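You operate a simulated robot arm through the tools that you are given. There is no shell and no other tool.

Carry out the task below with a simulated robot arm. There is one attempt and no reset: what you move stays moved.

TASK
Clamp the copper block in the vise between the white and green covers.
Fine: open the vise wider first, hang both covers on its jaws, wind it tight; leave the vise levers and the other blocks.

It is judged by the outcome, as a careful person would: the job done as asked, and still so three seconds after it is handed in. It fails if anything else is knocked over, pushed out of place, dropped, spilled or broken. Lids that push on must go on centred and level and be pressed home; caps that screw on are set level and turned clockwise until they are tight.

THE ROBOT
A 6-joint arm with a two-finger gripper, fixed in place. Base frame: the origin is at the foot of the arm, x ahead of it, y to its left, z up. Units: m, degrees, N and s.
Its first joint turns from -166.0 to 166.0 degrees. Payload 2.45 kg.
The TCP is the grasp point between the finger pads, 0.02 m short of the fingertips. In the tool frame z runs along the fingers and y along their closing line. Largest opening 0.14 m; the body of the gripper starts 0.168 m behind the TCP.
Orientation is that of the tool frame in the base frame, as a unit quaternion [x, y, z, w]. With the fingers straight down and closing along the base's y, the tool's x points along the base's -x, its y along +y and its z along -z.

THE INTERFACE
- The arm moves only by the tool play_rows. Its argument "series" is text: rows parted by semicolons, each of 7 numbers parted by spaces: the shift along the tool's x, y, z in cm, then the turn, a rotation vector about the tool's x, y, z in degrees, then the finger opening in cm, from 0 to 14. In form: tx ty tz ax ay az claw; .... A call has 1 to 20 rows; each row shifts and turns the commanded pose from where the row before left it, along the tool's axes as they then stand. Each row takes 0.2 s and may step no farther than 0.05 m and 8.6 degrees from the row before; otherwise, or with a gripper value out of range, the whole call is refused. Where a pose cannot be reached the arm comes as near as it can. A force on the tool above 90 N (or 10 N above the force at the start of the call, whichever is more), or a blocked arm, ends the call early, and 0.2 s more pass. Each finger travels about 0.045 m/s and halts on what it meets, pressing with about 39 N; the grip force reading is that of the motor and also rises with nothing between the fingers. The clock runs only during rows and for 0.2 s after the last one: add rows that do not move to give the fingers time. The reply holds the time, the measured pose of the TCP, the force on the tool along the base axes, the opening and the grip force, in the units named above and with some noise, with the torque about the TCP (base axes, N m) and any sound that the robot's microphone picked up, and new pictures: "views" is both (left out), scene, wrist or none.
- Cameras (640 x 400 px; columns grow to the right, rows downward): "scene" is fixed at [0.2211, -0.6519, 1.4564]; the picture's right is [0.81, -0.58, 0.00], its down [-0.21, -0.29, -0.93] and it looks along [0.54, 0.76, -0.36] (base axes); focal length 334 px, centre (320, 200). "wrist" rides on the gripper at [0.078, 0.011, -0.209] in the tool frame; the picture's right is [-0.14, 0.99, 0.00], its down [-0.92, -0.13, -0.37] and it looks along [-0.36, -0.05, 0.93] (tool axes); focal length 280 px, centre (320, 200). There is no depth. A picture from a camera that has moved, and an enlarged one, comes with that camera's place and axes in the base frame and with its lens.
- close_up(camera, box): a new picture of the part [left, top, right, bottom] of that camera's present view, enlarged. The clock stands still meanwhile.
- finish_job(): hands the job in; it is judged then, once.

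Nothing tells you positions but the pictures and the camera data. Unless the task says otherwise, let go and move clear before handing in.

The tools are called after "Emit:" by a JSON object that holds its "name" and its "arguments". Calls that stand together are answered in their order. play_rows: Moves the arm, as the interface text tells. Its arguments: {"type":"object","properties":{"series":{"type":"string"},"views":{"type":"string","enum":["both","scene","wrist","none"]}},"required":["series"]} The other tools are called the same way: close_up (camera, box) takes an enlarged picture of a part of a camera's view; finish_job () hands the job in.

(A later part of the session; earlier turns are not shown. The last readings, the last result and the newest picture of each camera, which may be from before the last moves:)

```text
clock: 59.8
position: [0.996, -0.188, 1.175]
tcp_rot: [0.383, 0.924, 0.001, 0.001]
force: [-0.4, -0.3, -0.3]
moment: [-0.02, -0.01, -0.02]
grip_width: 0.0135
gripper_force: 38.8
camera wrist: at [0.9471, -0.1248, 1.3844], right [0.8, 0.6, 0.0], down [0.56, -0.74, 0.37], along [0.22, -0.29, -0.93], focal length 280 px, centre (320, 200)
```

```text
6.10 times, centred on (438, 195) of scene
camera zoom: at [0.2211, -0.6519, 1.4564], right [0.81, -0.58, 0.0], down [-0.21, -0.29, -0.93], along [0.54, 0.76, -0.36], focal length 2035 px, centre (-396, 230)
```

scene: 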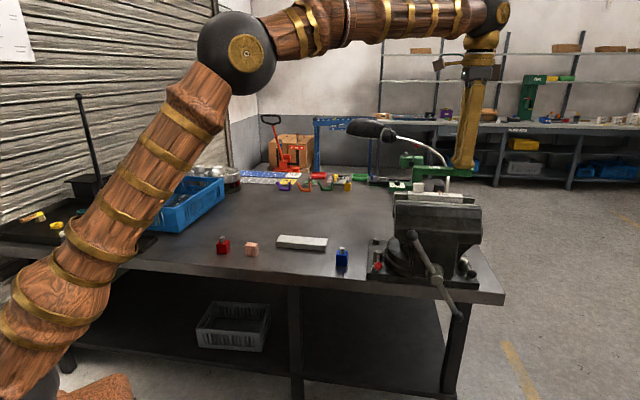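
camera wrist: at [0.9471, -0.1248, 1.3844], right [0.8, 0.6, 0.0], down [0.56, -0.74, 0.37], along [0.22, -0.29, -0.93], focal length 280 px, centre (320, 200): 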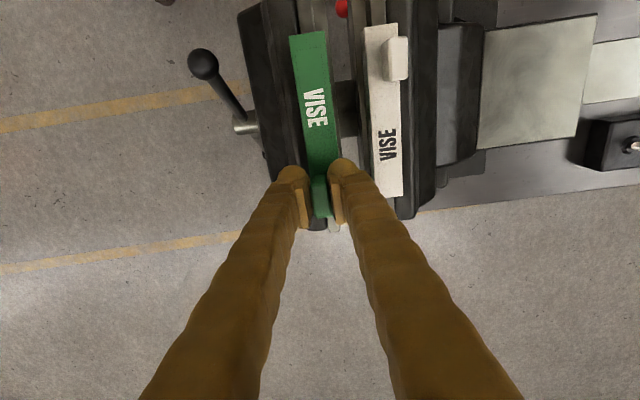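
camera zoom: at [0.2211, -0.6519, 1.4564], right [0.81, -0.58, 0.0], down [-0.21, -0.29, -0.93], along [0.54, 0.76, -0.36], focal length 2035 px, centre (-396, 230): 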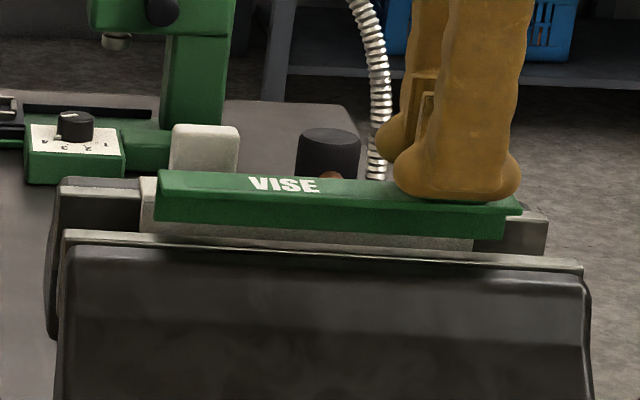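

About 2 mm clearance to the front jaw face; lowering gently now.

Emit:
{"name": "play_rows", "arguments": {"series": "0 -0.05 0.5 0 0 0 0;0 0 0.5 0 0 0 0;0 0 0.5 0 0 0 0;0 0 0.4 0 0 0 0;0 0 0.2 0 0 0 0;0 0 0 0 0 0 0", "views": "none"}}

Emit:
{"name": "close_up", "arguments": {"camera": "scene", "box": [400, 185, 490, 225]}}

Emit:
{"name": "close_up", "arguments": {"camera": "wrist", "box": [270, 0, 350, 60]}}

```text
clock: 61.2
position: [0.9946, -0.1882, 1.1537]
tcp_rot: [0.382, 0.924, 0.0, 0.001]
force: [-0.5, -0.3, -1.6]
moment: [0.01, -0.04, 0.01]
grip_width: 0.0133
gripper_force: 38.7
```

```text
7.11 times, centred on (445, 205) of scene
camera zoom: at [0.2211, -0.6519, 1.4564], right [0.81, -0.58, 0.0], down [-0.21, -0.29, -0.93], along [0.54, 0.76, -0.36], focal length 2374 px, centre (-569, 164)
```

zoom: 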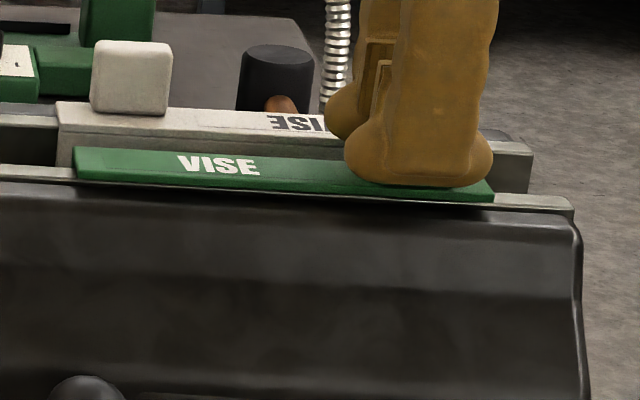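

```text
6.67 times, centred on (310, 30) of wrist
camera zoom: at [0.9464, -0.1256, 1.3629], right [0.8, 0.6, 0.0], down [0.56, -0.74, 0.37], along [0.22, -0.29, -0.93], focal length 1869 px, centre (387, 1333)
```

zoom: 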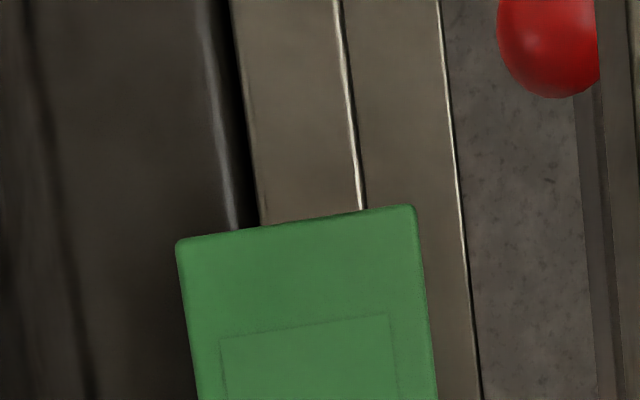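

Emit:
{"name": "play_rows", "arguments": {"series": "0 0 0.1 0 0 0 0;0 0 0.1 0 0 0 0;0 0 0.1 0 0 0 0;0 0 0.05 0 0 0 0;0 0 0 0 0 0 0", "views": "none"}}

```text
clock: 62.4
position: [0.9947, -0.1885, 1.1512]
tcp_rot: [0.383, 0.924, 0.0, 0.001]
force: [0.2, -0.9, 0.7]
moment: [0.07, 0.04, 0.04]
grip_width: 0.0133
gripper_force: 39.2
```

Emit:
{"name": "play_rows", "arguments": {"series": "0 0 0.1 0 0 0 0;0 0 0.05 0 0 0 0;0 0 0 0 0 0 0", "views": "none"}}

Emit:
{"name": "close_up", "arguments": {"camera": "scene", "box": [460, 192, 486, 214]}}

```text
clock: 63.2
position: [0.9953, -0.1881, 1.1497]
tcp_rot: [0.383, 0.924, 0.0, 0.002]
force: [-4.7, 1.6, 20.5]
moment: [0.22, 0.25, 0.05]
grip_width: 0.0137
gripper_force: 39.3
```

```text
16.00 times, centred on (473, 203) of scene
camera zoom: at [0.2211, -0.6519, 1.4564], right [0.81, -0.58, 0.0], down [-0.21, -0.29, -0.93], along [0.54, 0.76, -0.36], focal length 5342 px, centre (-2128, 152)
```

zoom: 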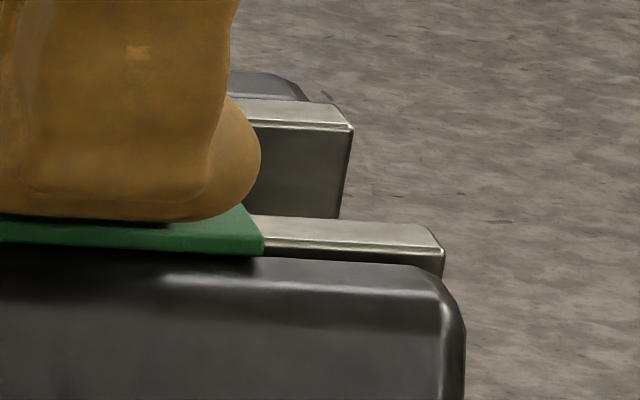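

Seated on the front jaw. Releasing and lifting clear.

Emit:
{"name": "play_rows", "arguments": {"series": "0 0 -0.13 0 0 0 0;0 0 0 0 0 0 1.8;0 0 0 0 0 0 2.6;0 0 0 0 0 0 3.5;0 0 0 0 0 0 3.5;0 0 -1 0 0 0 3.5;0 0 -2 0 0 0 3.5;0 0 -4 0 0 0 3.5;0 0 -4 0 0 0 3.5;0 0 0 0 0 0 3.5", "views": "both"}}

Emit:
{"name": "close_up", "arguments": {"camera": "scene", "box": [385, 165, 490, 225]}}

Emit:
{"name": "close_up", "arguments": {"camera": "wrist", "box": [260, 10, 420, 230]}}

```text
clock: 65.4
position: [0.995, -0.1887, 1.2615]
tcp_rot: [0.383, 0.924, 0.001, 0.0]
force: [0.9, 0.0, 0.2]
moment: [0.03, 0.01, 0.02]
grip_width: 0.0351
gripper_force: 0.0
camera wrist: at [0.9464, -0.1261, 1.4703], right [0.8, 0.6, 0.0], down [0.56, -0.74, 0.37], along [0.22, -0.29, -0.93], focal length 280 px, centre (320, 200)
```

scene: 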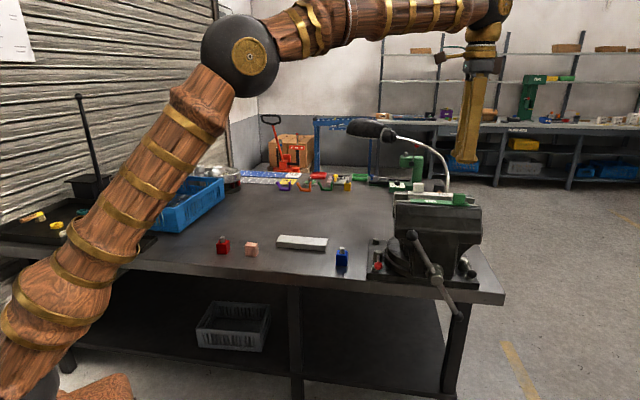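
wrist: 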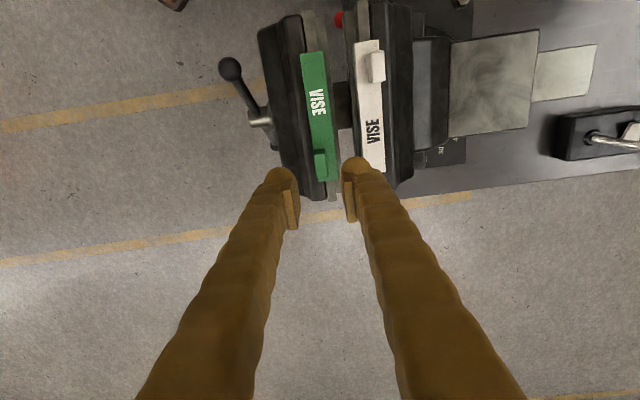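

```text
6.10 times, centred on (438, 195) of scene
camera zoom: at [0.2211, -0.6519, 1.4564], right [0.81, -0.58, 0.0], down [-0.21, -0.29, -0.93], along [0.54, 0.76, -0.36], focal length 2035 px, centre (-396, 230)
```

zoom: 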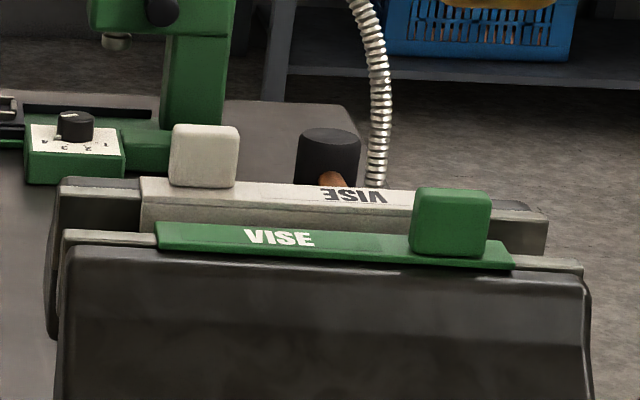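

```text
1.82 times, centred on (340, 120) of wrist
camera zoom: at [0.9464, -0.1261, 1.4703], right [0.8, 0.6, 0.0], down [0.56, -0.74, 0.37], along [0.22, -0.29, -0.93], focal length 510 px, centre (284, 346)
```

zoom: 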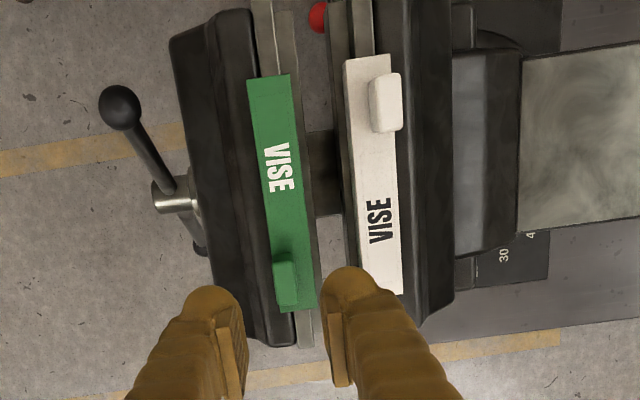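

Both covers hang properly. I'll measure the free space between them and the ledges.

Emit:
{"name": "close_up", "arguments": {"camera": "wrist", "box": [300, 60, 390, 120]}}

Emit:
{"name": "close_up", "arguments": {"camera": "wrist", "box": [300, 110, 390, 170]}}

```text
6.67 times, centred on (345, 90) of wrist
camera zoom: at [0.9464, -0.1261, 1.4703], right [0.8, 0.6, 0.0], down [0.56, -0.74, 0.37], along [0.22, -0.29, -0.93], focal length 1869 px, centre (153, 933)
```

zoom: 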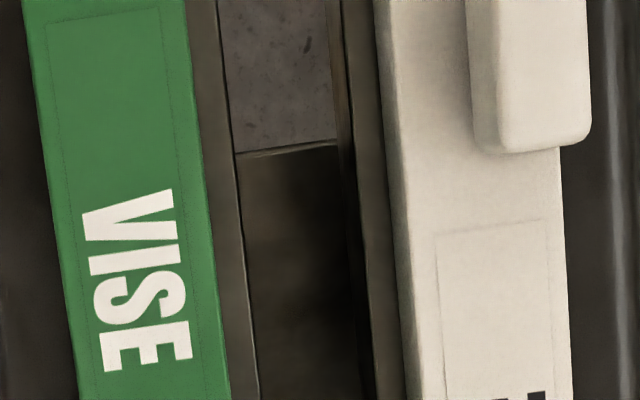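

```text
6.67 times, centred on (345, 140) of wrist
camera zoom: at [0.9464, -0.1261, 1.4703], right [0.8, 0.6, 0.0], down [0.56, -0.74, 0.37], along [0.22, -0.29, -0.93], focal length 1869 px, centre (153, 600)
```

zoom: 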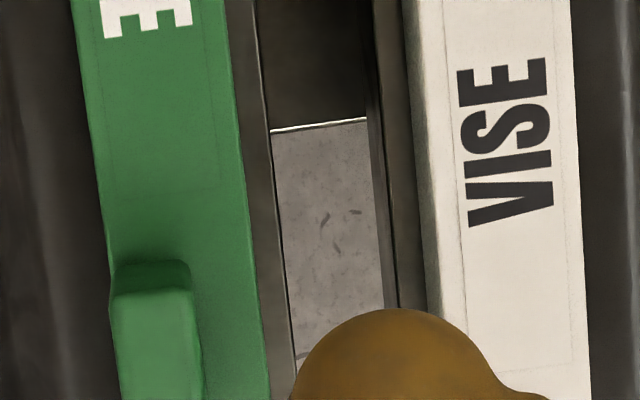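

Free width between covers is about 34 mm with the ledges 22 mm apart, so the 30 mm block fits and will rest on both ledges. Now I'll go for the copper block.

Emit:
{"name": "play_rows", "arguments": {"series": "4.37 1.17 0 0 0 0 6;4.37 1.17 0 0 0 0 6;4.37 1.17 0 0 0 0 6;4.37 1.17 0 0 0 0 6;4.37 1.17 0 0 0 0 6;4.37 1.17 1.9 0 0 0 6;4.37 1.17 1.9 0 0 0 6;4.37 1.17 1.9 0 0 0 6;4.37 1.17 1.9 0 0 0 6;4.37 1.17 1.9 0 0 0 6;4.37 1.17 1.9 0 0 0 6;4.37 1.17 1.9 0 0 0 6;4.37 1.17 1.9 0 0 0 6;4.37 1.17 1.9 0 0 0 6;4.37 1.17 1.9 0 0 0 6;0 0 4 0 0 0 6;0 0 4 0 0 0 6;0 0 0 0 0 0 6", "views": "wrist"}}

Emit:
{"name": "close_up", "arguments": {"camera": "wrist", "box": [240, 90, 400, 250]}}

```text
clock: 69.2
position: [0.658, 0.3978, 0.9919]
tcp_rot: [0.382, 0.924, 0.001, 0.001]
force: [0.6, 0.2, 0.1]
moment: [0.01, -0.02, 0.0]
grip_width: 0.0601
gripper_force: 0.2
camera wrist: at [0.6089, 0.4609, 1.2007], right [0.8, 0.6, 0.0], down [0.56, -0.74, 0.37], along [0.22, -0.29, -0.93], focal length 280 px, centre (320, 200)
```

wrist: 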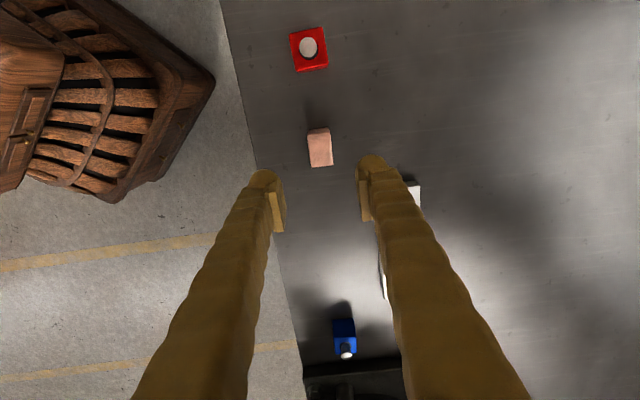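

```text
2.50 times, centred on (320, 170) of wrist
camera zoom: at [0.6089, 0.4609, 1.2007], right [0.8, 0.6, 0.0], down [0.56, -0.74, 0.37], along [0.22, -0.29, -0.93], focal length 701 px, centre (320, 275)
```

zoom: 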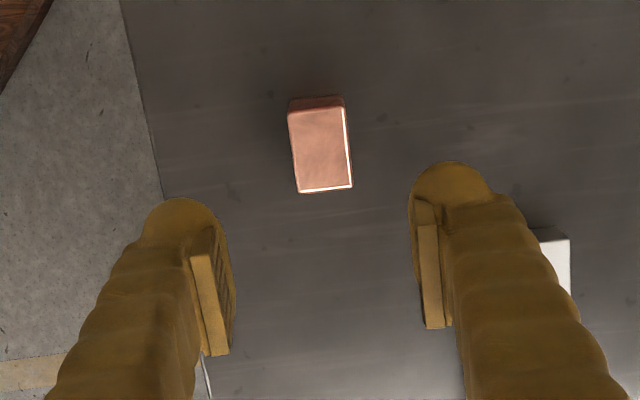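

Emit:
{"name": "play_rows", "arguments": {"series": "0.5 0 2.5 0 0 0 6;0.44 0 2.5 0 0 0 6;0 0 2.5 0 0 0 6;0 0 1.8 0 0 0 6;0 0 0 0 0 0 6", "views": "wrist"}}

Emit:
{"name": "close_up", "arguments": {"camera": "wrist", "box": [240, 110, 400, 260]}}

Emit:
{"name": "close_up", "arguments": {"camera": "scene", "box": [215, 205, 295, 265]}}

```text
clock: 70.4
position: [0.6494, 0.4068, 0.8962]
tcp_rot: [0.382, 0.924, 0.0, 0.001]
force: [-0.9, 1.0, -0.8]
moment: [-0.04, -0.01, -0.02]
grip_width: 0.0598
gripper_force: 0.1
camera wrist: at [0.601, 0.4684, 1.106], right [0.8, 0.6, 0.0], down [0.56, -0.74, 0.37], along [0.22, -0.29, -0.93], focal length 280 px, centre (320, 200)
```

wrist: 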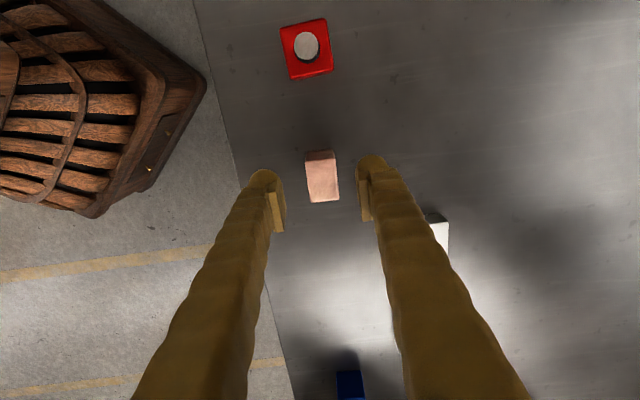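

```text
2.67 times, centred on (320, 185) of wrist
camera zoom: at [0.601, 0.4684, 1.106], right [0.8, 0.6, 0.0], down [0.56, -0.74, 0.37], along [0.22, -0.29, -0.93], focal length 748 px, centre (320, 240)
```

zoom: 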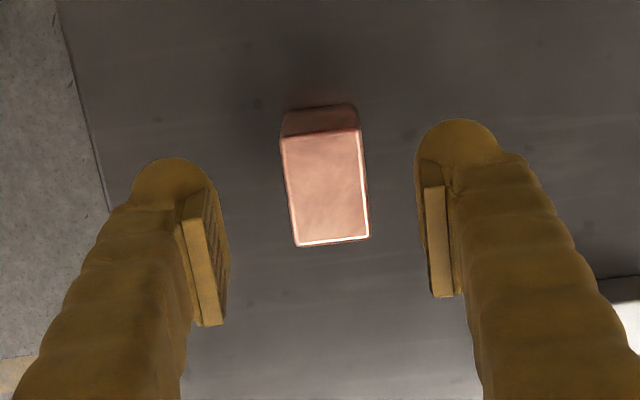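

```text
6.67 times, centred on (255, 235) of scene
camera zoom: at [0.2211, -0.6519, 1.4564], right [0.81, -0.58, 0.0], down [-0.21, -0.29, -0.93], along [0.54, 0.76, -0.36], focal length 2226 px, centre (753, -33)
```

zoom: 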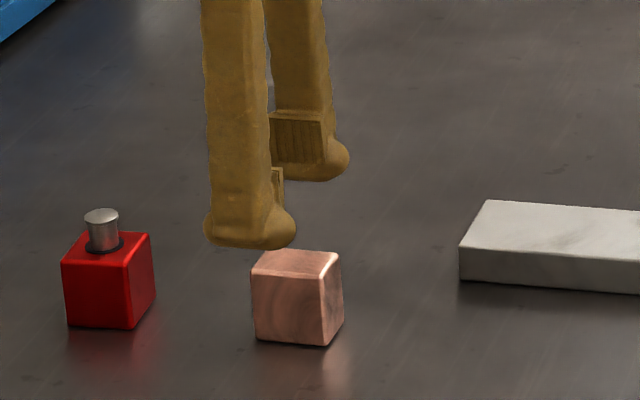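

The pads start about 9 mm above the fingertips, so I'll grip the top 15 mm of the block; it will then need to settle only a few millimetres when released between the covers. Descending now.

Emit:
{"name": "play_rows", "arguments": {"series": "-0.26 0.07 1.5 0 0 0 6;0 0 1.5 0 0 0 6;0 0 1.05 0 0 0 6;0 0 0 0 0 0 6", "views": "wrist"}}

Emit:
{"name": "close_up", "arguments": {"camera": "wrist", "box": [240, 110, 400, 260]}}

Emit:
{"name": "close_up", "arguments": {"camera": "scene", "box": [225, 220, 285, 265]}}

```text
clock: 71.4
position: [0.6519, 0.4039, 0.856]
tcp_rot: [0.383, 0.924, 0.0, 0.001]
force: [-0.1, 0.3, -0.2]
moment: [0.03, 0.03, 0.0]
grip_width: 0.0601
gripper_force: 0.1
camera wrist: at [0.6034, 0.467, 1.0655], right [0.8, 0.6, 0.0], down [0.56, -0.74, 0.37], along [0.22, -0.29, -0.93], focal length 280 px, centre (320, 200)
```

wrist: 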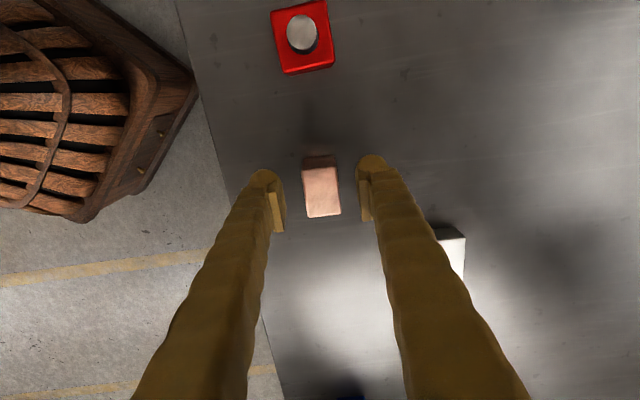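

```text
2.67 times, centred on (320, 185) of wrist
camera zoom: at [0.6034, 0.467, 1.0655], right [0.8, 0.6, 0.0], down [0.56, -0.74, 0.37], along [0.22, -0.29, -0.93], focal length 748 px, centre (320, 240)
```

zoom: 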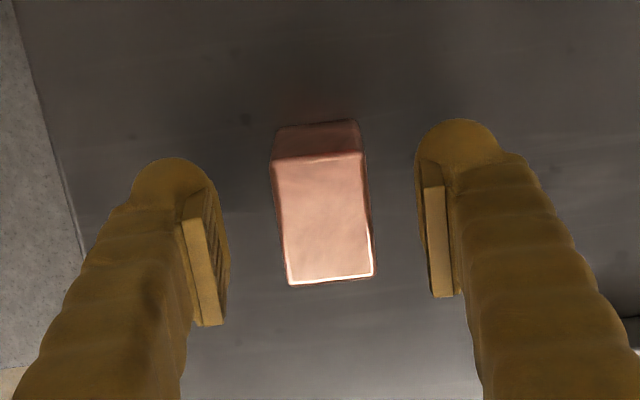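

```text
8.89 times, centred on (255, 242) of scene
camera zoom: at [0.2211, -0.6519, 1.4564], right [0.81, -0.58, 0.0], down [-0.21, -0.29, -0.93], along [0.54, 0.76, -0.36], focal length 2968 px, centre (898, -178)
```

zoom: 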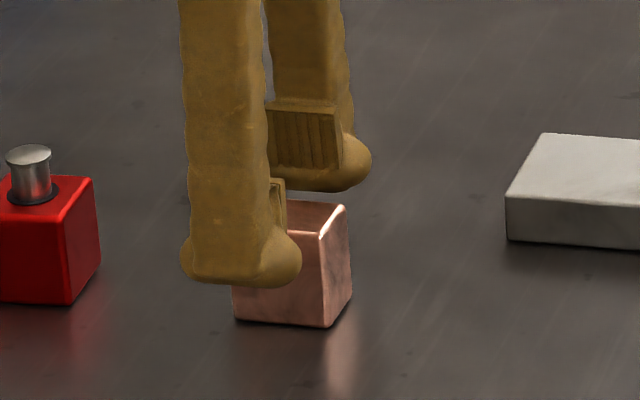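

Emit:
{"name": "play_rows", "arguments": {"series": "0 0.1 0.2 0 0 0 6;0 0 0 0 0 0 2;0 0 0 0 0 0 2;0 0 0 0 0 0 2;0 0 0 0 0 0 2;0 0 0 0 0 0 2", "views": "wrist"}}

Emit:
{"name": "close_up", "arguments": {"camera": "wrist", "box": [240, 110, 400, 260]}}

Emit:
{"name": "close_up", "arguments": {"camera": "scene", "box": [225, 220, 285, 265]}}

```text
clock: 72.8
position: [0.6518, 0.4054, 0.8555]
tcp_rot: [0.383, 0.924, -0.001, 0.002]
force: [0.0, -1.0, 0.8]
moment: [0.03, 0.02, -0.03]
grip_width: 0.0288
gripper_force: 39.1
camera wrist: at [0.6042, 0.4681, 1.0635], right [0.8, 0.6, 0.0], down [0.56, -0.74, 0.37], along [0.22, -0.29, -0.93], focal length 280 px, centre (320, 200)
```

wrist: 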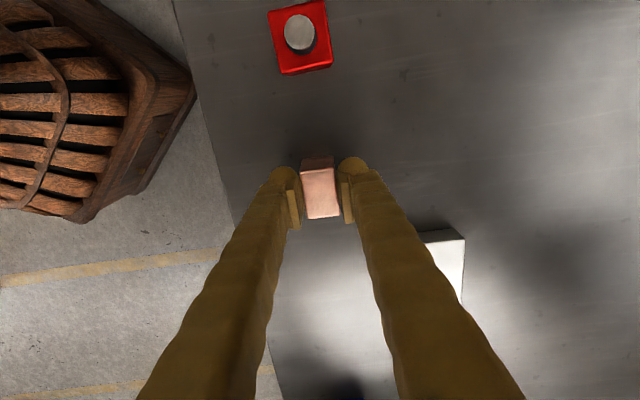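

```text
2.67 times, centred on (320, 185) of wrist
camera zoom: at [0.6042, 0.4681, 1.0635], right [0.8, 0.6, 0.0], down [0.56, -0.74, 0.37], along [0.22, -0.29, -0.93], focal length 748 px, centre (320, 240)
```

zoom: 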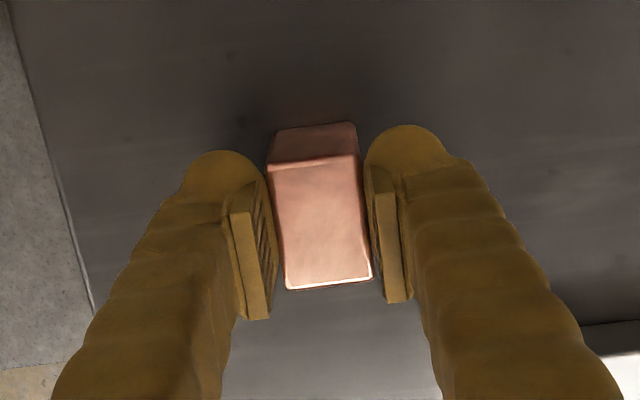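

```text
8.89 times, centred on (255, 242) of scene
camera zoom: at [0.2211, -0.6519, 1.4564], right [0.81, -0.58, 0.0], down [-0.21, -0.29, -0.93], along [0.54, 0.76, -0.36], focal length 2968 px, centre (898, -178)
```

zoom: 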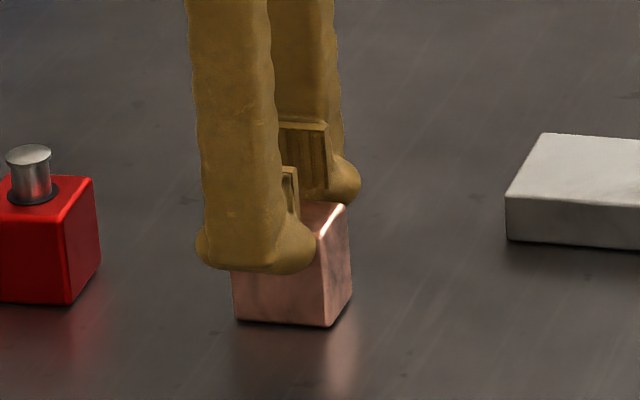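

Emit:
{"name": "play_rows", "arguments": {"series": "0 0 -0.3 0 0 0 2;0 0 -0.7 0 0 0 2;0 0 -1.5 0 0 0 2;0 0 -2 0 0 0 2;0 0 0 0 0 0 2", "views": "wrist"}}

Emit:
{"name": "close_up", "arguments": {"camera": "scene", "box": [215, 205, 295, 265]}}

Emit:
{"name": "close_up", "arguments": {"camera": "wrist", "box": [240, 110, 400, 260]}}

```text
clock: 74.0
position: [0.6519, 0.4055, 0.8995]
tcp_rot: [0.383, 0.924, 0.001, 0.001]
force: [0.1, -0.3, -5.2]
moment: [0.03, -0.01, 0.0]
grip_width: 0.0289
gripper_force: 39.0
camera wrist: at [0.6035, 0.4677, 1.1088], right [0.8, 0.6, 0.0], down [0.56, -0.74, 0.37], along [0.22, -0.29, -0.93], focal length 280 px, centre (320, 200)
```

wrist: 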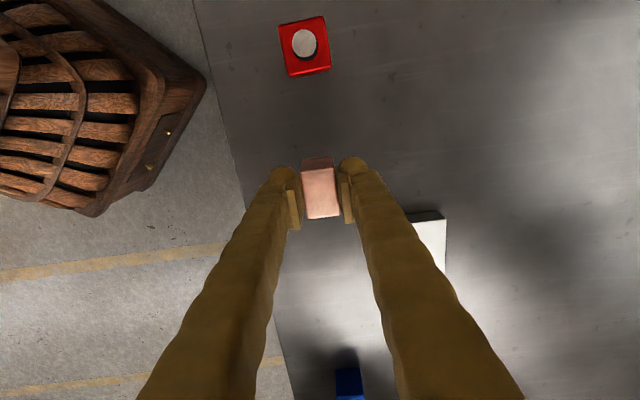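

```text
6.67 times, centred on (255, 235) of scene
camera zoom: at [0.2211, -0.6519, 1.4564], right [0.81, -0.58, 0.0], down [-0.21, -0.29, -0.93], along [0.54, 0.76, -0.36], focal length 2226 px, centre (753, -33)
```

zoom: 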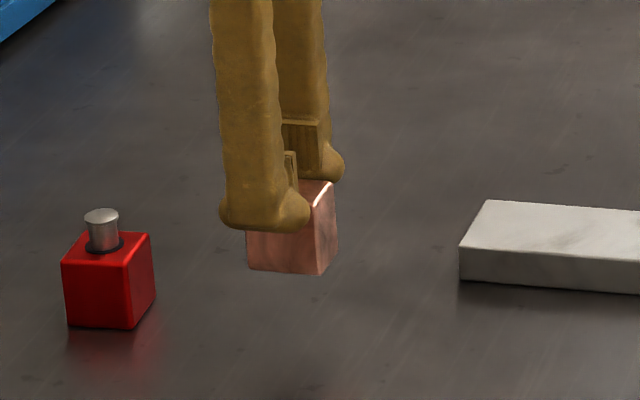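

```text
2.67 times, centred on (320, 185) of wrist
camera zoom: at [0.6035, 0.4677, 1.1088], right [0.8, 0.6, 0.0], down [0.56, -0.74, 0.37], along [0.22, -0.29, -0.93], focal length 748 px, centre (320, 240)
```

zoom: 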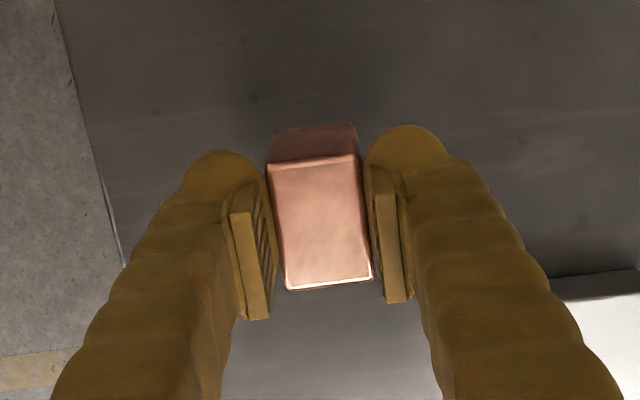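

The block is held securely (5.2 N). I'll carry it above the gap between the covers.

Emit:
{"name": "play_rows", "arguments": {"series": "0 0 -4.6 0 0 0 2;0 0 -4.6 0 0 0 2;0 0 -4.6 0 0 0 2;0 0 -4.6 0 0 0 2;0 0 -4.6 0 0 0 2;0 0 -4.6 0 0 0 2;-4.74 -1.09 -0.6 0 0 0 2;-4.74 -1.09 -0.6 0 0 0 2;-4.74 -1.09 -0.6 0 0 0 2;-4.74 -1.09 -0.6 0 0 0 2;-4.74 -1.09 -0.6 0 0 0 2;-4.74 -1.09 -0.6 0 0 0 2;-4.74 -1.09 -0.6 0 0 0 2;-4.74 -1.09 -0.6 0 0 0 2;-4.74 -1.09 -0.6 0 0 0 2;-4.74 -1.09 -0.6 0 0 0 2;-4.74 -1.09 -0.6 0 0 0 2;-4.74 -1.09 -0.6 0 0 0 2;-4.74 -1.09 -0.6 0 0 0 2;0 0 0 0 0 0 2", "views": "both"}}

Emit:
{"name": "close_up", "arguments": {"camera": "wrist", "box": [250, 70, 410, 240]}}

Emit:
{"name": "close_up", "arguments": {"camera": "wrist", "box": [270, 130, 370, 200]}}

```text
clock: 78.2
position: [0.9886, -0.1307, 1.2536]
tcp_rot: [0.382, 0.924, 0.0, 0.001]
force: [1.0, -0.7, -4.8]
moment: [0.0, 0.03, 0.02]
grip_width: 0.0288
gripper_force: 38.6
camera wrist: at [0.9403, -0.0682, 1.4631], right [0.8, 0.6, 0.0], down [0.56, -0.74, 0.37], along [0.22, -0.29, -0.93], focal length 280 px, centre (320, 200)
```

scene: 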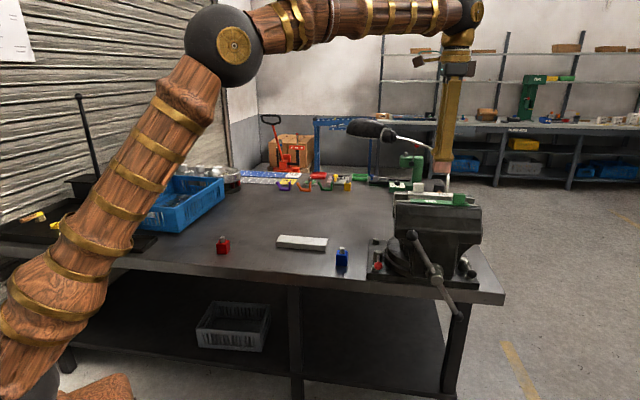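
wrist: 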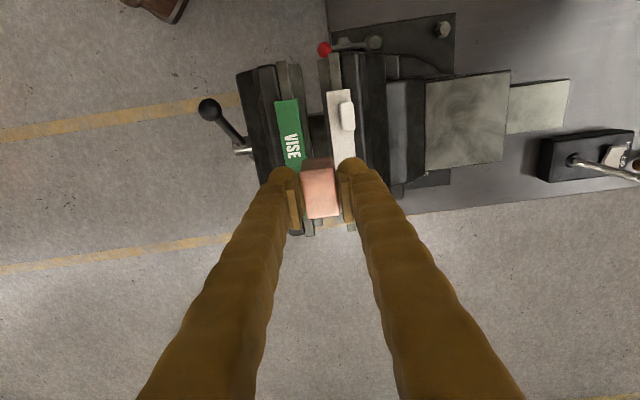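

```text
2.35 times, centred on (330, 155) of wrist
camera zoom: at [0.9403, -0.0682, 1.4631], right [0.8, 0.6, 0.0], down [0.56, -0.74, 0.37], along [0.22, -0.29, -0.93], focal length 660 px, centre (296, 306)
```

zoom: 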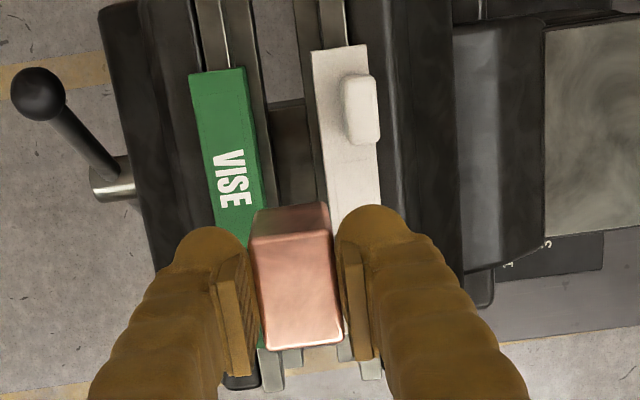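

```text
5.71 times, centred on (320, 165) of wrist
camera zoom: at [0.9403, -0.0682, 1.4631], right [0.8, 0.6, 0.0], down [0.56, -0.74, 0.37], along [0.22, -0.29, -0.93], focal length 1602 px, centre (320, 400)
```

zoom: 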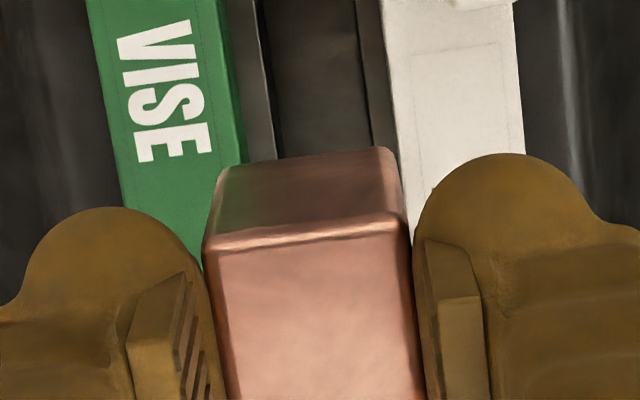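

Block centre is within about 1 mm of the middle of the gap. I'll lower to just above the covers and re-check.

Emit:
{"name": "play_rows", "arguments": {"series": "0 0.05 2 0 0 0 2;0 0 2 0 0 0 2;0 0 2 0 0 0 2;0 0 0.6 0 0 0 2;0 0 0 0 0 0 2", "views": "wrist"}}

Emit:
{"name": "close_up", "arguments": {"camera": "wrist", "box": [270, 130, 370, 200]}}

Emit:
{"name": "close_up", "arguments": {"camera": "scene", "box": [405, 165, 480, 220]}}

```text
clock: 79.4
position: [0.9887, -0.1319, 1.1881]
tcp_rot: [0.383, 0.924, 0.001, 0.002]
force: [0.1, -0.4, -5.2]
moment: [0.05, 0.01, -0.01]
grip_width: 0.029
gripper_force: 39.1
camera wrist: at [0.9402, -0.0687, 1.3973], right [0.8, 0.6, 0.0], down [0.56, -0.74, 0.37], along [0.22, -0.29, -0.93], focal length 280 px, centre (320, 200)
```

wrist: 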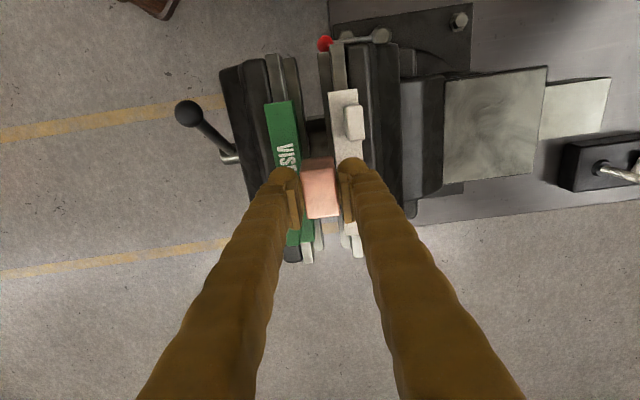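

```text
5.71 times, centred on (320, 165) of wrist
camera zoom: at [0.9402, -0.0687, 1.3973], right [0.8, 0.6, 0.0], down [0.56, -0.74, 0.37], along [0.22, -0.29, -0.93], focal length 1602 px, centre (320, 400)
```

zoom: 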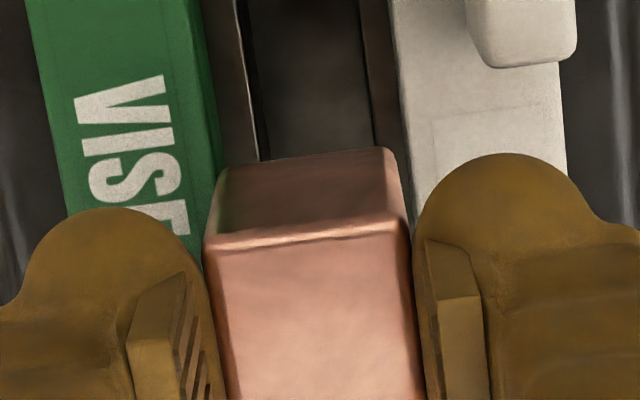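

```text
7.27 times, centred on (442, 192) of scene
camera zoom: at [0.2211, -0.6519, 1.4564], right [0.81, -0.58, 0.0], down [-0.21, -0.29, -0.93], along [0.54, 0.76, -0.36], focal length 2428 px, centre (-571, 254)
```

zoom: 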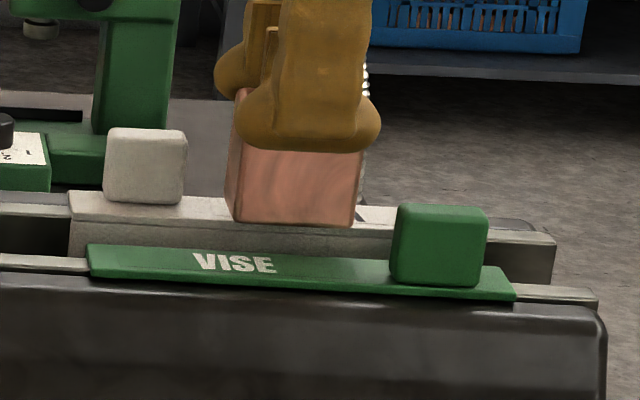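

Emit:
{"name": "play_rows", "arguments": {"series": "0 0.1 0 0 0 0 2;0 0 0.6 0 0 0 2;0 0 0 0 0 0 2", "views": "none"}}

Emit:
{"name": "close_up", "arguments": {"camera": "wrist", "box": [290, 140, 350, 182]}}

Emit:
{"name": "close_up", "arguments": {"camera": "scene", "box": [425, 180, 465, 212]}}

```text
clock: 80.2
position: [0.9909, -0.131, 1.1819]
tcp_rot: [0.383, 0.924, 0.001, 0.001]
force: [0.3, -0.4, -5.0]
moment: [-0.02, 0.0, -0.03]
grip_width: 0.0289
gripper_force: 39.2
```

```text
9.52 times, centred on (320, 161) of wrist
camera zoom: at [0.9407, -0.0675, 1.3909], right [0.8, 0.6, 0.0], down [0.56, -0.74, 0.37], along [0.22, -0.29, -0.93], focal length 2670 px, centre (320, 571)
```

zoom: 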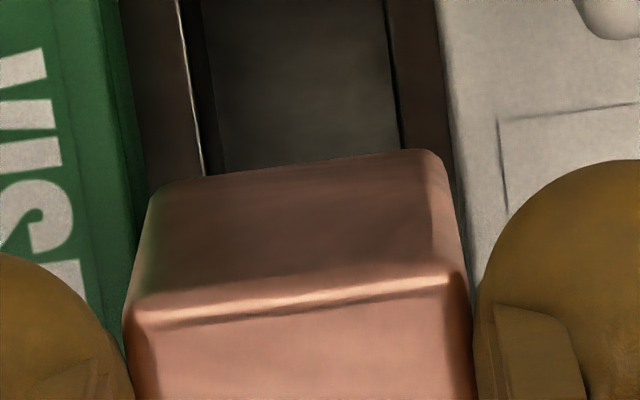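

```text
12.50 times, centred on (445, 196) of scene
camera zoom: at [0.2211, -0.6519, 1.4564], right [0.81, -0.58, 0.0], down [-0.21, -0.29, -0.93], along [0.54, 0.76, -0.36], focal length 4173 px, centre (-1242, 250)
```

zoom: 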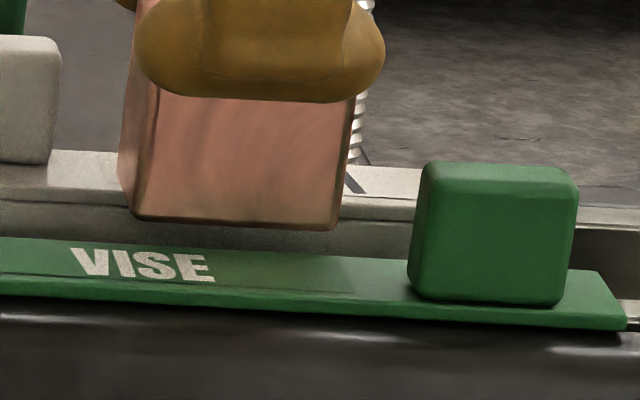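

Emit:
{"name": "play_rows", "arguments": {"series": "0 0.04 0.4 0 0 0 2;0 0 0.4 0 0 0 2;0 0 0.4 0 0 0 2;0 0 0.4 0 0 0 2;0 0 0 0 0 0 2", "views": "none"}}

Emit:
{"name": "close_up", "arguments": {"camera": "wrist", "box": [290, 140, 350, 182]}}

Emit:
{"name": "close_up", "arguments": {"camera": "scene", "box": [415, 180, 475, 212]}}

```text
clock: 81.4
position: [0.9904, -0.1295, 1.1662]
tcp_rot: [0.383, 0.924, 0.0, 0.001]
force: [0.5, 0.2, -6.5]
moment: [-0.02, 0.02, 0.0]
grip_width: 0.0286
gripper_force: 39.1
```

```text
9.52 times, centred on (320, 161) of wrist
camera zoom: at [0.9408, -0.0668, 1.3753], right [0.8, 0.6, 0.0], down [0.56, -0.74, 0.37], along [0.22, -0.29, -0.93], focal length 2670 px, centre (320, 571)
```

zoom: 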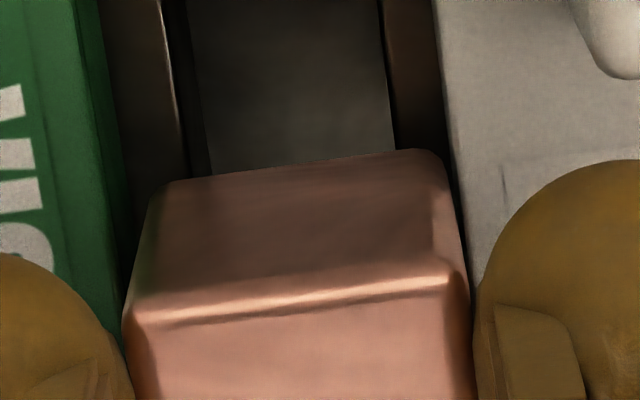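

```text
10.67 times, centred on (445, 196) of scene
camera zoom: at [0.2211, -0.6519, 1.4564], right [0.81, -0.58, 0.0], down [-0.21, -0.29, -0.93], along [0.54, 0.76, -0.36], focal length 3561 px, centre (-1013, 243)
```

zoom: 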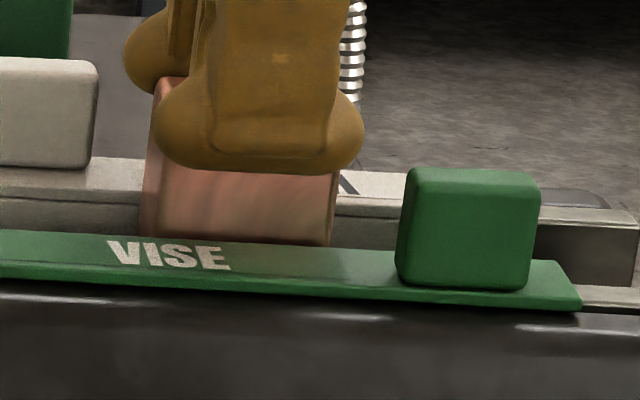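

Emit:
{"name": "play_rows", "arguments": {"series": "0 -0.02 0.4 0 0 0 2;0 0 0.4 0 0 0 2;0 0 0.4 0 0 0 2;0 0 0.3 0 0 0 2;0 0 0 0 0 0 2", "views": "none"}}

Emit:
{"name": "close_up", "arguments": {"camera": "wrist", "box": [280, 130, 360, 186]}}

Emit:
{"name": "close_up", "arguments": {"camera": "scene", "box": [415, 180, 475, 212]}}

```text
clock: 82.6
position: [0.9888, -0.1297, 1.1528]
tcp_rot: [0.382, 0.924, 0.0, 0.002]
force: [7.3, -2.0, 14.9]
moment: [-0.01, 0.07, -0.04]
grip_width: 0.0289
gripper_force: 39.2
```

```text
7.14 times, centred on (320, 158) of wrist
camera zoom: at [0.9404, -0.0666, 1.3615], right [0.8, 0.6, 0.0], down [0.56, -0.74, 0.37], along [0.23, -0.29, -0.93], focal length 2003 px, centre (320, 500)
```

zoom: 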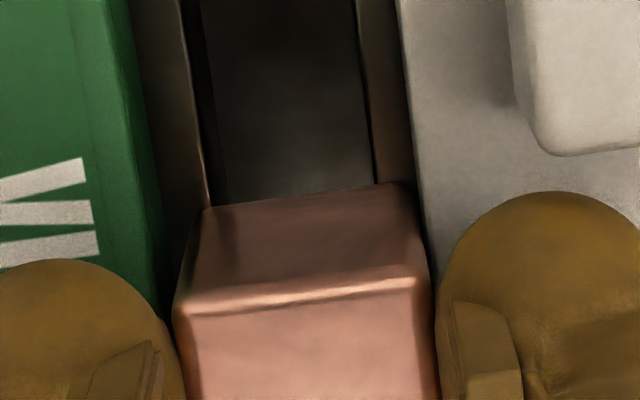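

```text
10.67 times, centred on (445, 196) of scene
camera zoom: at [0.2211, -0.6519, 1.4564], right [0.81, -0.58, 0.0], down [-0.21, -0.29, -0.93], along [0.54, 0.76, -0.36], focal length 3561 px, centre (-1013, 243)
```

zoom: 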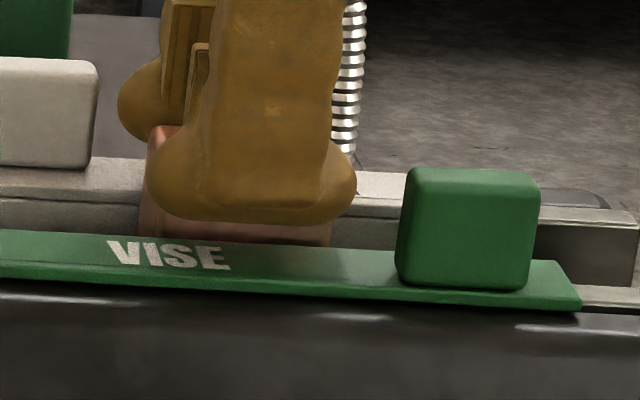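

The block met something solid at about z = 1.103 (likely the ledges, slightly higher than I estimated); the fingertips are still about 5 mm above the covers. I'll zoom in to check centring on the ledges.

Emit:
{"name": "close_up", "arguments": {"camera": "wrist", "box": [296, 145, 344, 178]}}

Emit:
{"name": "close_up", "arguments": {"camera": "scene", "box": [425, 190, 455, 212]}}

```text
12.12 times, centred on (320, 162) of wrist
camera zoom: at [0.9404, -0.0666, 1.3615], right [0.8, 0.6, 0.0], down [0.56, -0.74, 0.37], along [0.23, -0.29, -0.93], focal length 3399 px, centre (320, 667)
```

zoom: 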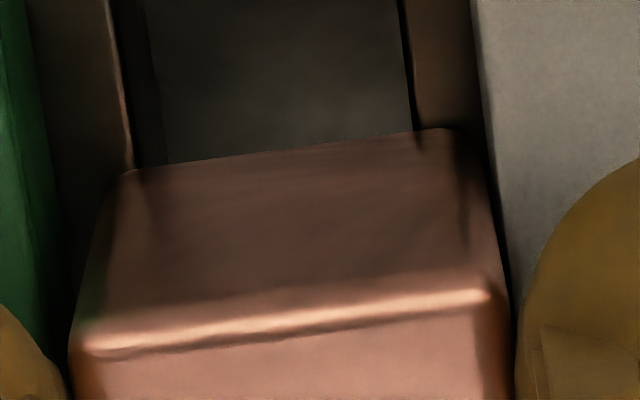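

```text
16.00 times, centred on (440, 201) of scene
camera zoom: at [0.2211, -0.6519, 1.4564], right [0.81, -0.58, 0.0], down [-0.21, -0.29, -0.93], along [0.54, 0.76, -0.36], focal length 5342 px, centre (-1600, 184)
```

zoom: 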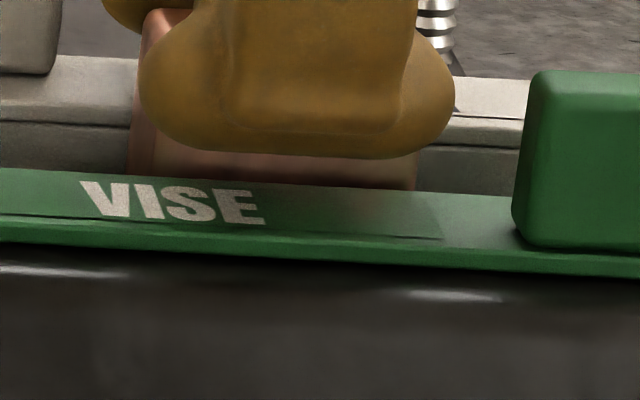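

The block is resting on both ledges (about 2–4 mm overlap each side) and centred between the covers. I'll relax the downward push, release and lift straight up.

Emit:
{"name": "play_rows", "arguments": {"series": "0 0 -0.15 0 0 0 2;0 0 0 0 0 0 3.2;0 0 0 0 0 0 3.8;0 0 0 0 0 0 4.4;0 0 0 0 0 0 4.4;0 0 0 0 0 0 4.4", "views": "wrist"}}

Emit:
{"name": "close_up", "arguments": {"camera": "wrist", "box": [260, 110, 380, 230]}}

Emit:
{"name": "close_up", "arguments": {"camera": "scene", "box": [410, 170, 480, 215]}}

```text
clock: 84.0
position: [0.9894, -0.1297, 1.1533]
tcp_rot: [0.382, 0.924, 0.001, 0.001]
force: [0.4, -0.8, -0.8]
moment: [0.0, 0.03, 0.0]
grip_width: 0.044
gripper_force: 0.0
camera wrist: at [0.9407, -0.0668, 1.362], right [0.8, 0.6, 0.0], down [0.56, -0.74, 0.37], along [0.22, -0.29, -0.93], focal length 280 px, centre (320, 200)
```

wrist: 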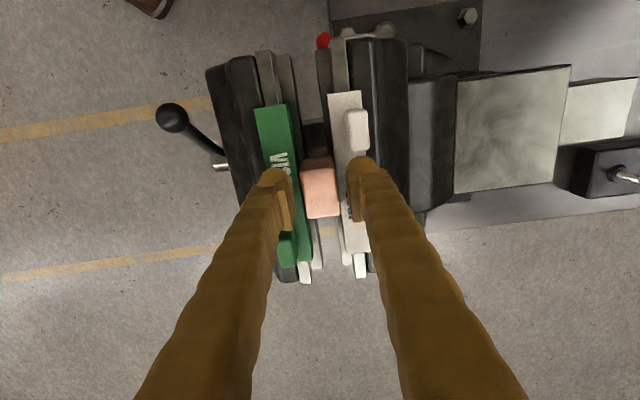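

```text
3.33 times, centred on (320, 170) of wrist
camera zoom: at [0.9407, -0.0668, 1.362], right [0.8, 0.6, 0.0], down [0.56, -0.74, 0.37], along [0.22, -0.29, -0.93], focal length 935 px, centre (320, 300)
```

zoom: 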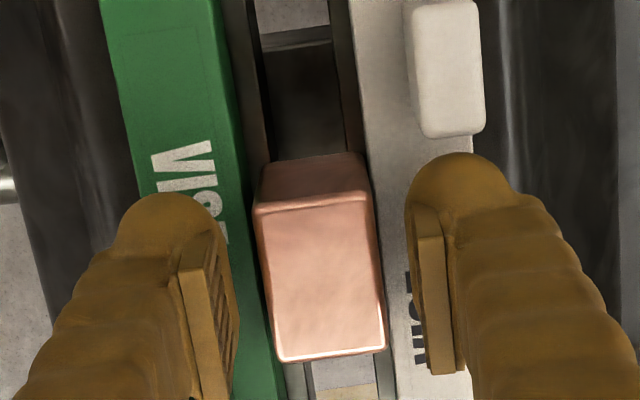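

```text
8.89 times, centred on (445, 192) of scene
camera zoom: at [0.2211, -0.6519, 1.4564], right [0.81, -0.58, 0.0], down [-0.21, -0.29, -0.93], along [0.54, 0.76, -0.36], focal length 2968 px, centre (-791, 267)
```

zoom: 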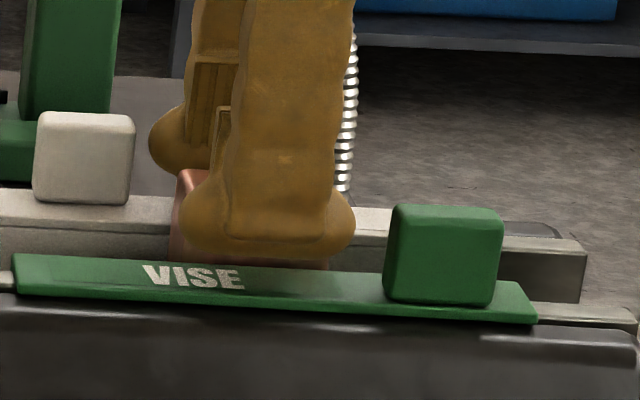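

The block stands on its own between the covers. Lifting straight up.

Emit:
{"name": "play_rows", "arguments": {"series": "0 0 -1 0 0 0 4.4;0 0 -2 0 0 0 4.4;0 0 -4 0 0 0 4.4;0 0 -4.5 0 0 0 4.4;0 0 -4.5 0 0 0 4.4;0 0 0 0 0 0 4.4", "views": "both"}}

Emit:
{"name": "close_up", "arguments": {"camera": "scene", "box": [390, 165, 490, 225]}}

Emit:
{"name": "close_up", "arguments": {"camera": "wrist", "box": [250, 70, 390, 230]}}

```text
clock: 85.4
position: [0.9887, -0.1302, 1.3115]
tcp_rot: [0.383, 0.924, 0.001, 0.001]
force: [-0.7, -0.3, -0.1]
moment: [0.02, 0.03, 0.01]
grip_width: 0.044
gripper_force: 0.0
camera wrist: at [0.9403, -0.0669, 1.5205], right [0.8, 0.6, 0.0], down [0.56, -0.74, 0.37], along [0.22, -0.29, -0.93], focal length 280 px, centre (320, 200)
```

scene: 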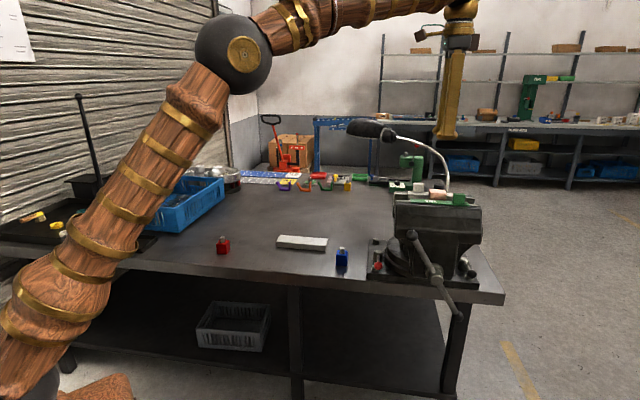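
wrist: 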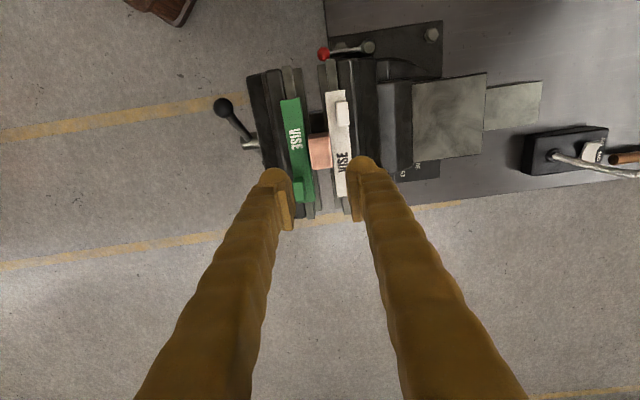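

```text
6.40 times, centred on (440, 195) of scene
camera zoom: at [0.2211, -0.6519, 1.4564], right [0.81, -0.58, 0.0], down [-0.21, -0.29, -0.93], along [0.54, 0.76, -0.36], focal length 2137 px, centre (-448, 232)
```

zoom: 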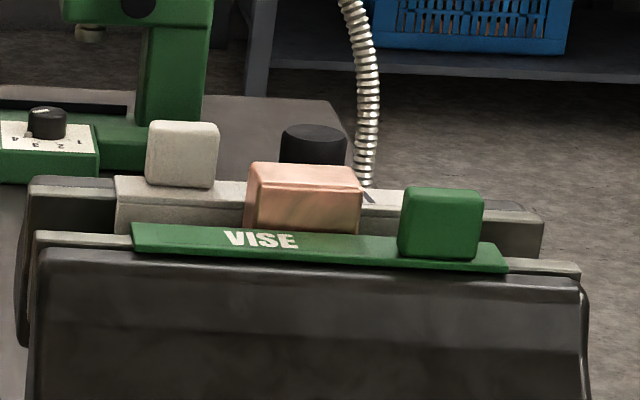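

```text
2.50 times, centred on (320, 150) of wrist
camera zoom: at [0.9403, -0.0669, 1.5205], right [0.8, 0.6, 0.0], down [0.56, -0.74, 0.37], along [0.22, -0.29, -0.93], focal length 701 px, centre (320, 325)
```

zoom: 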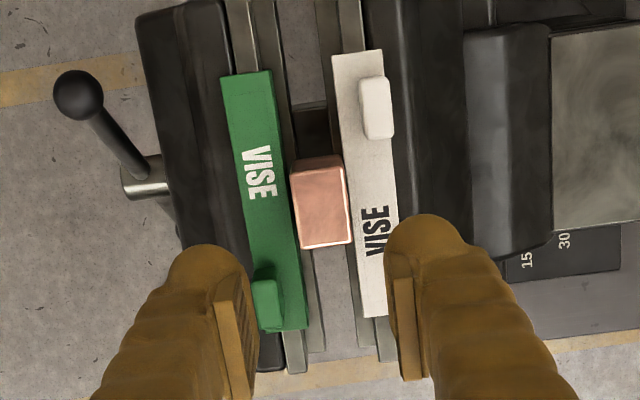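

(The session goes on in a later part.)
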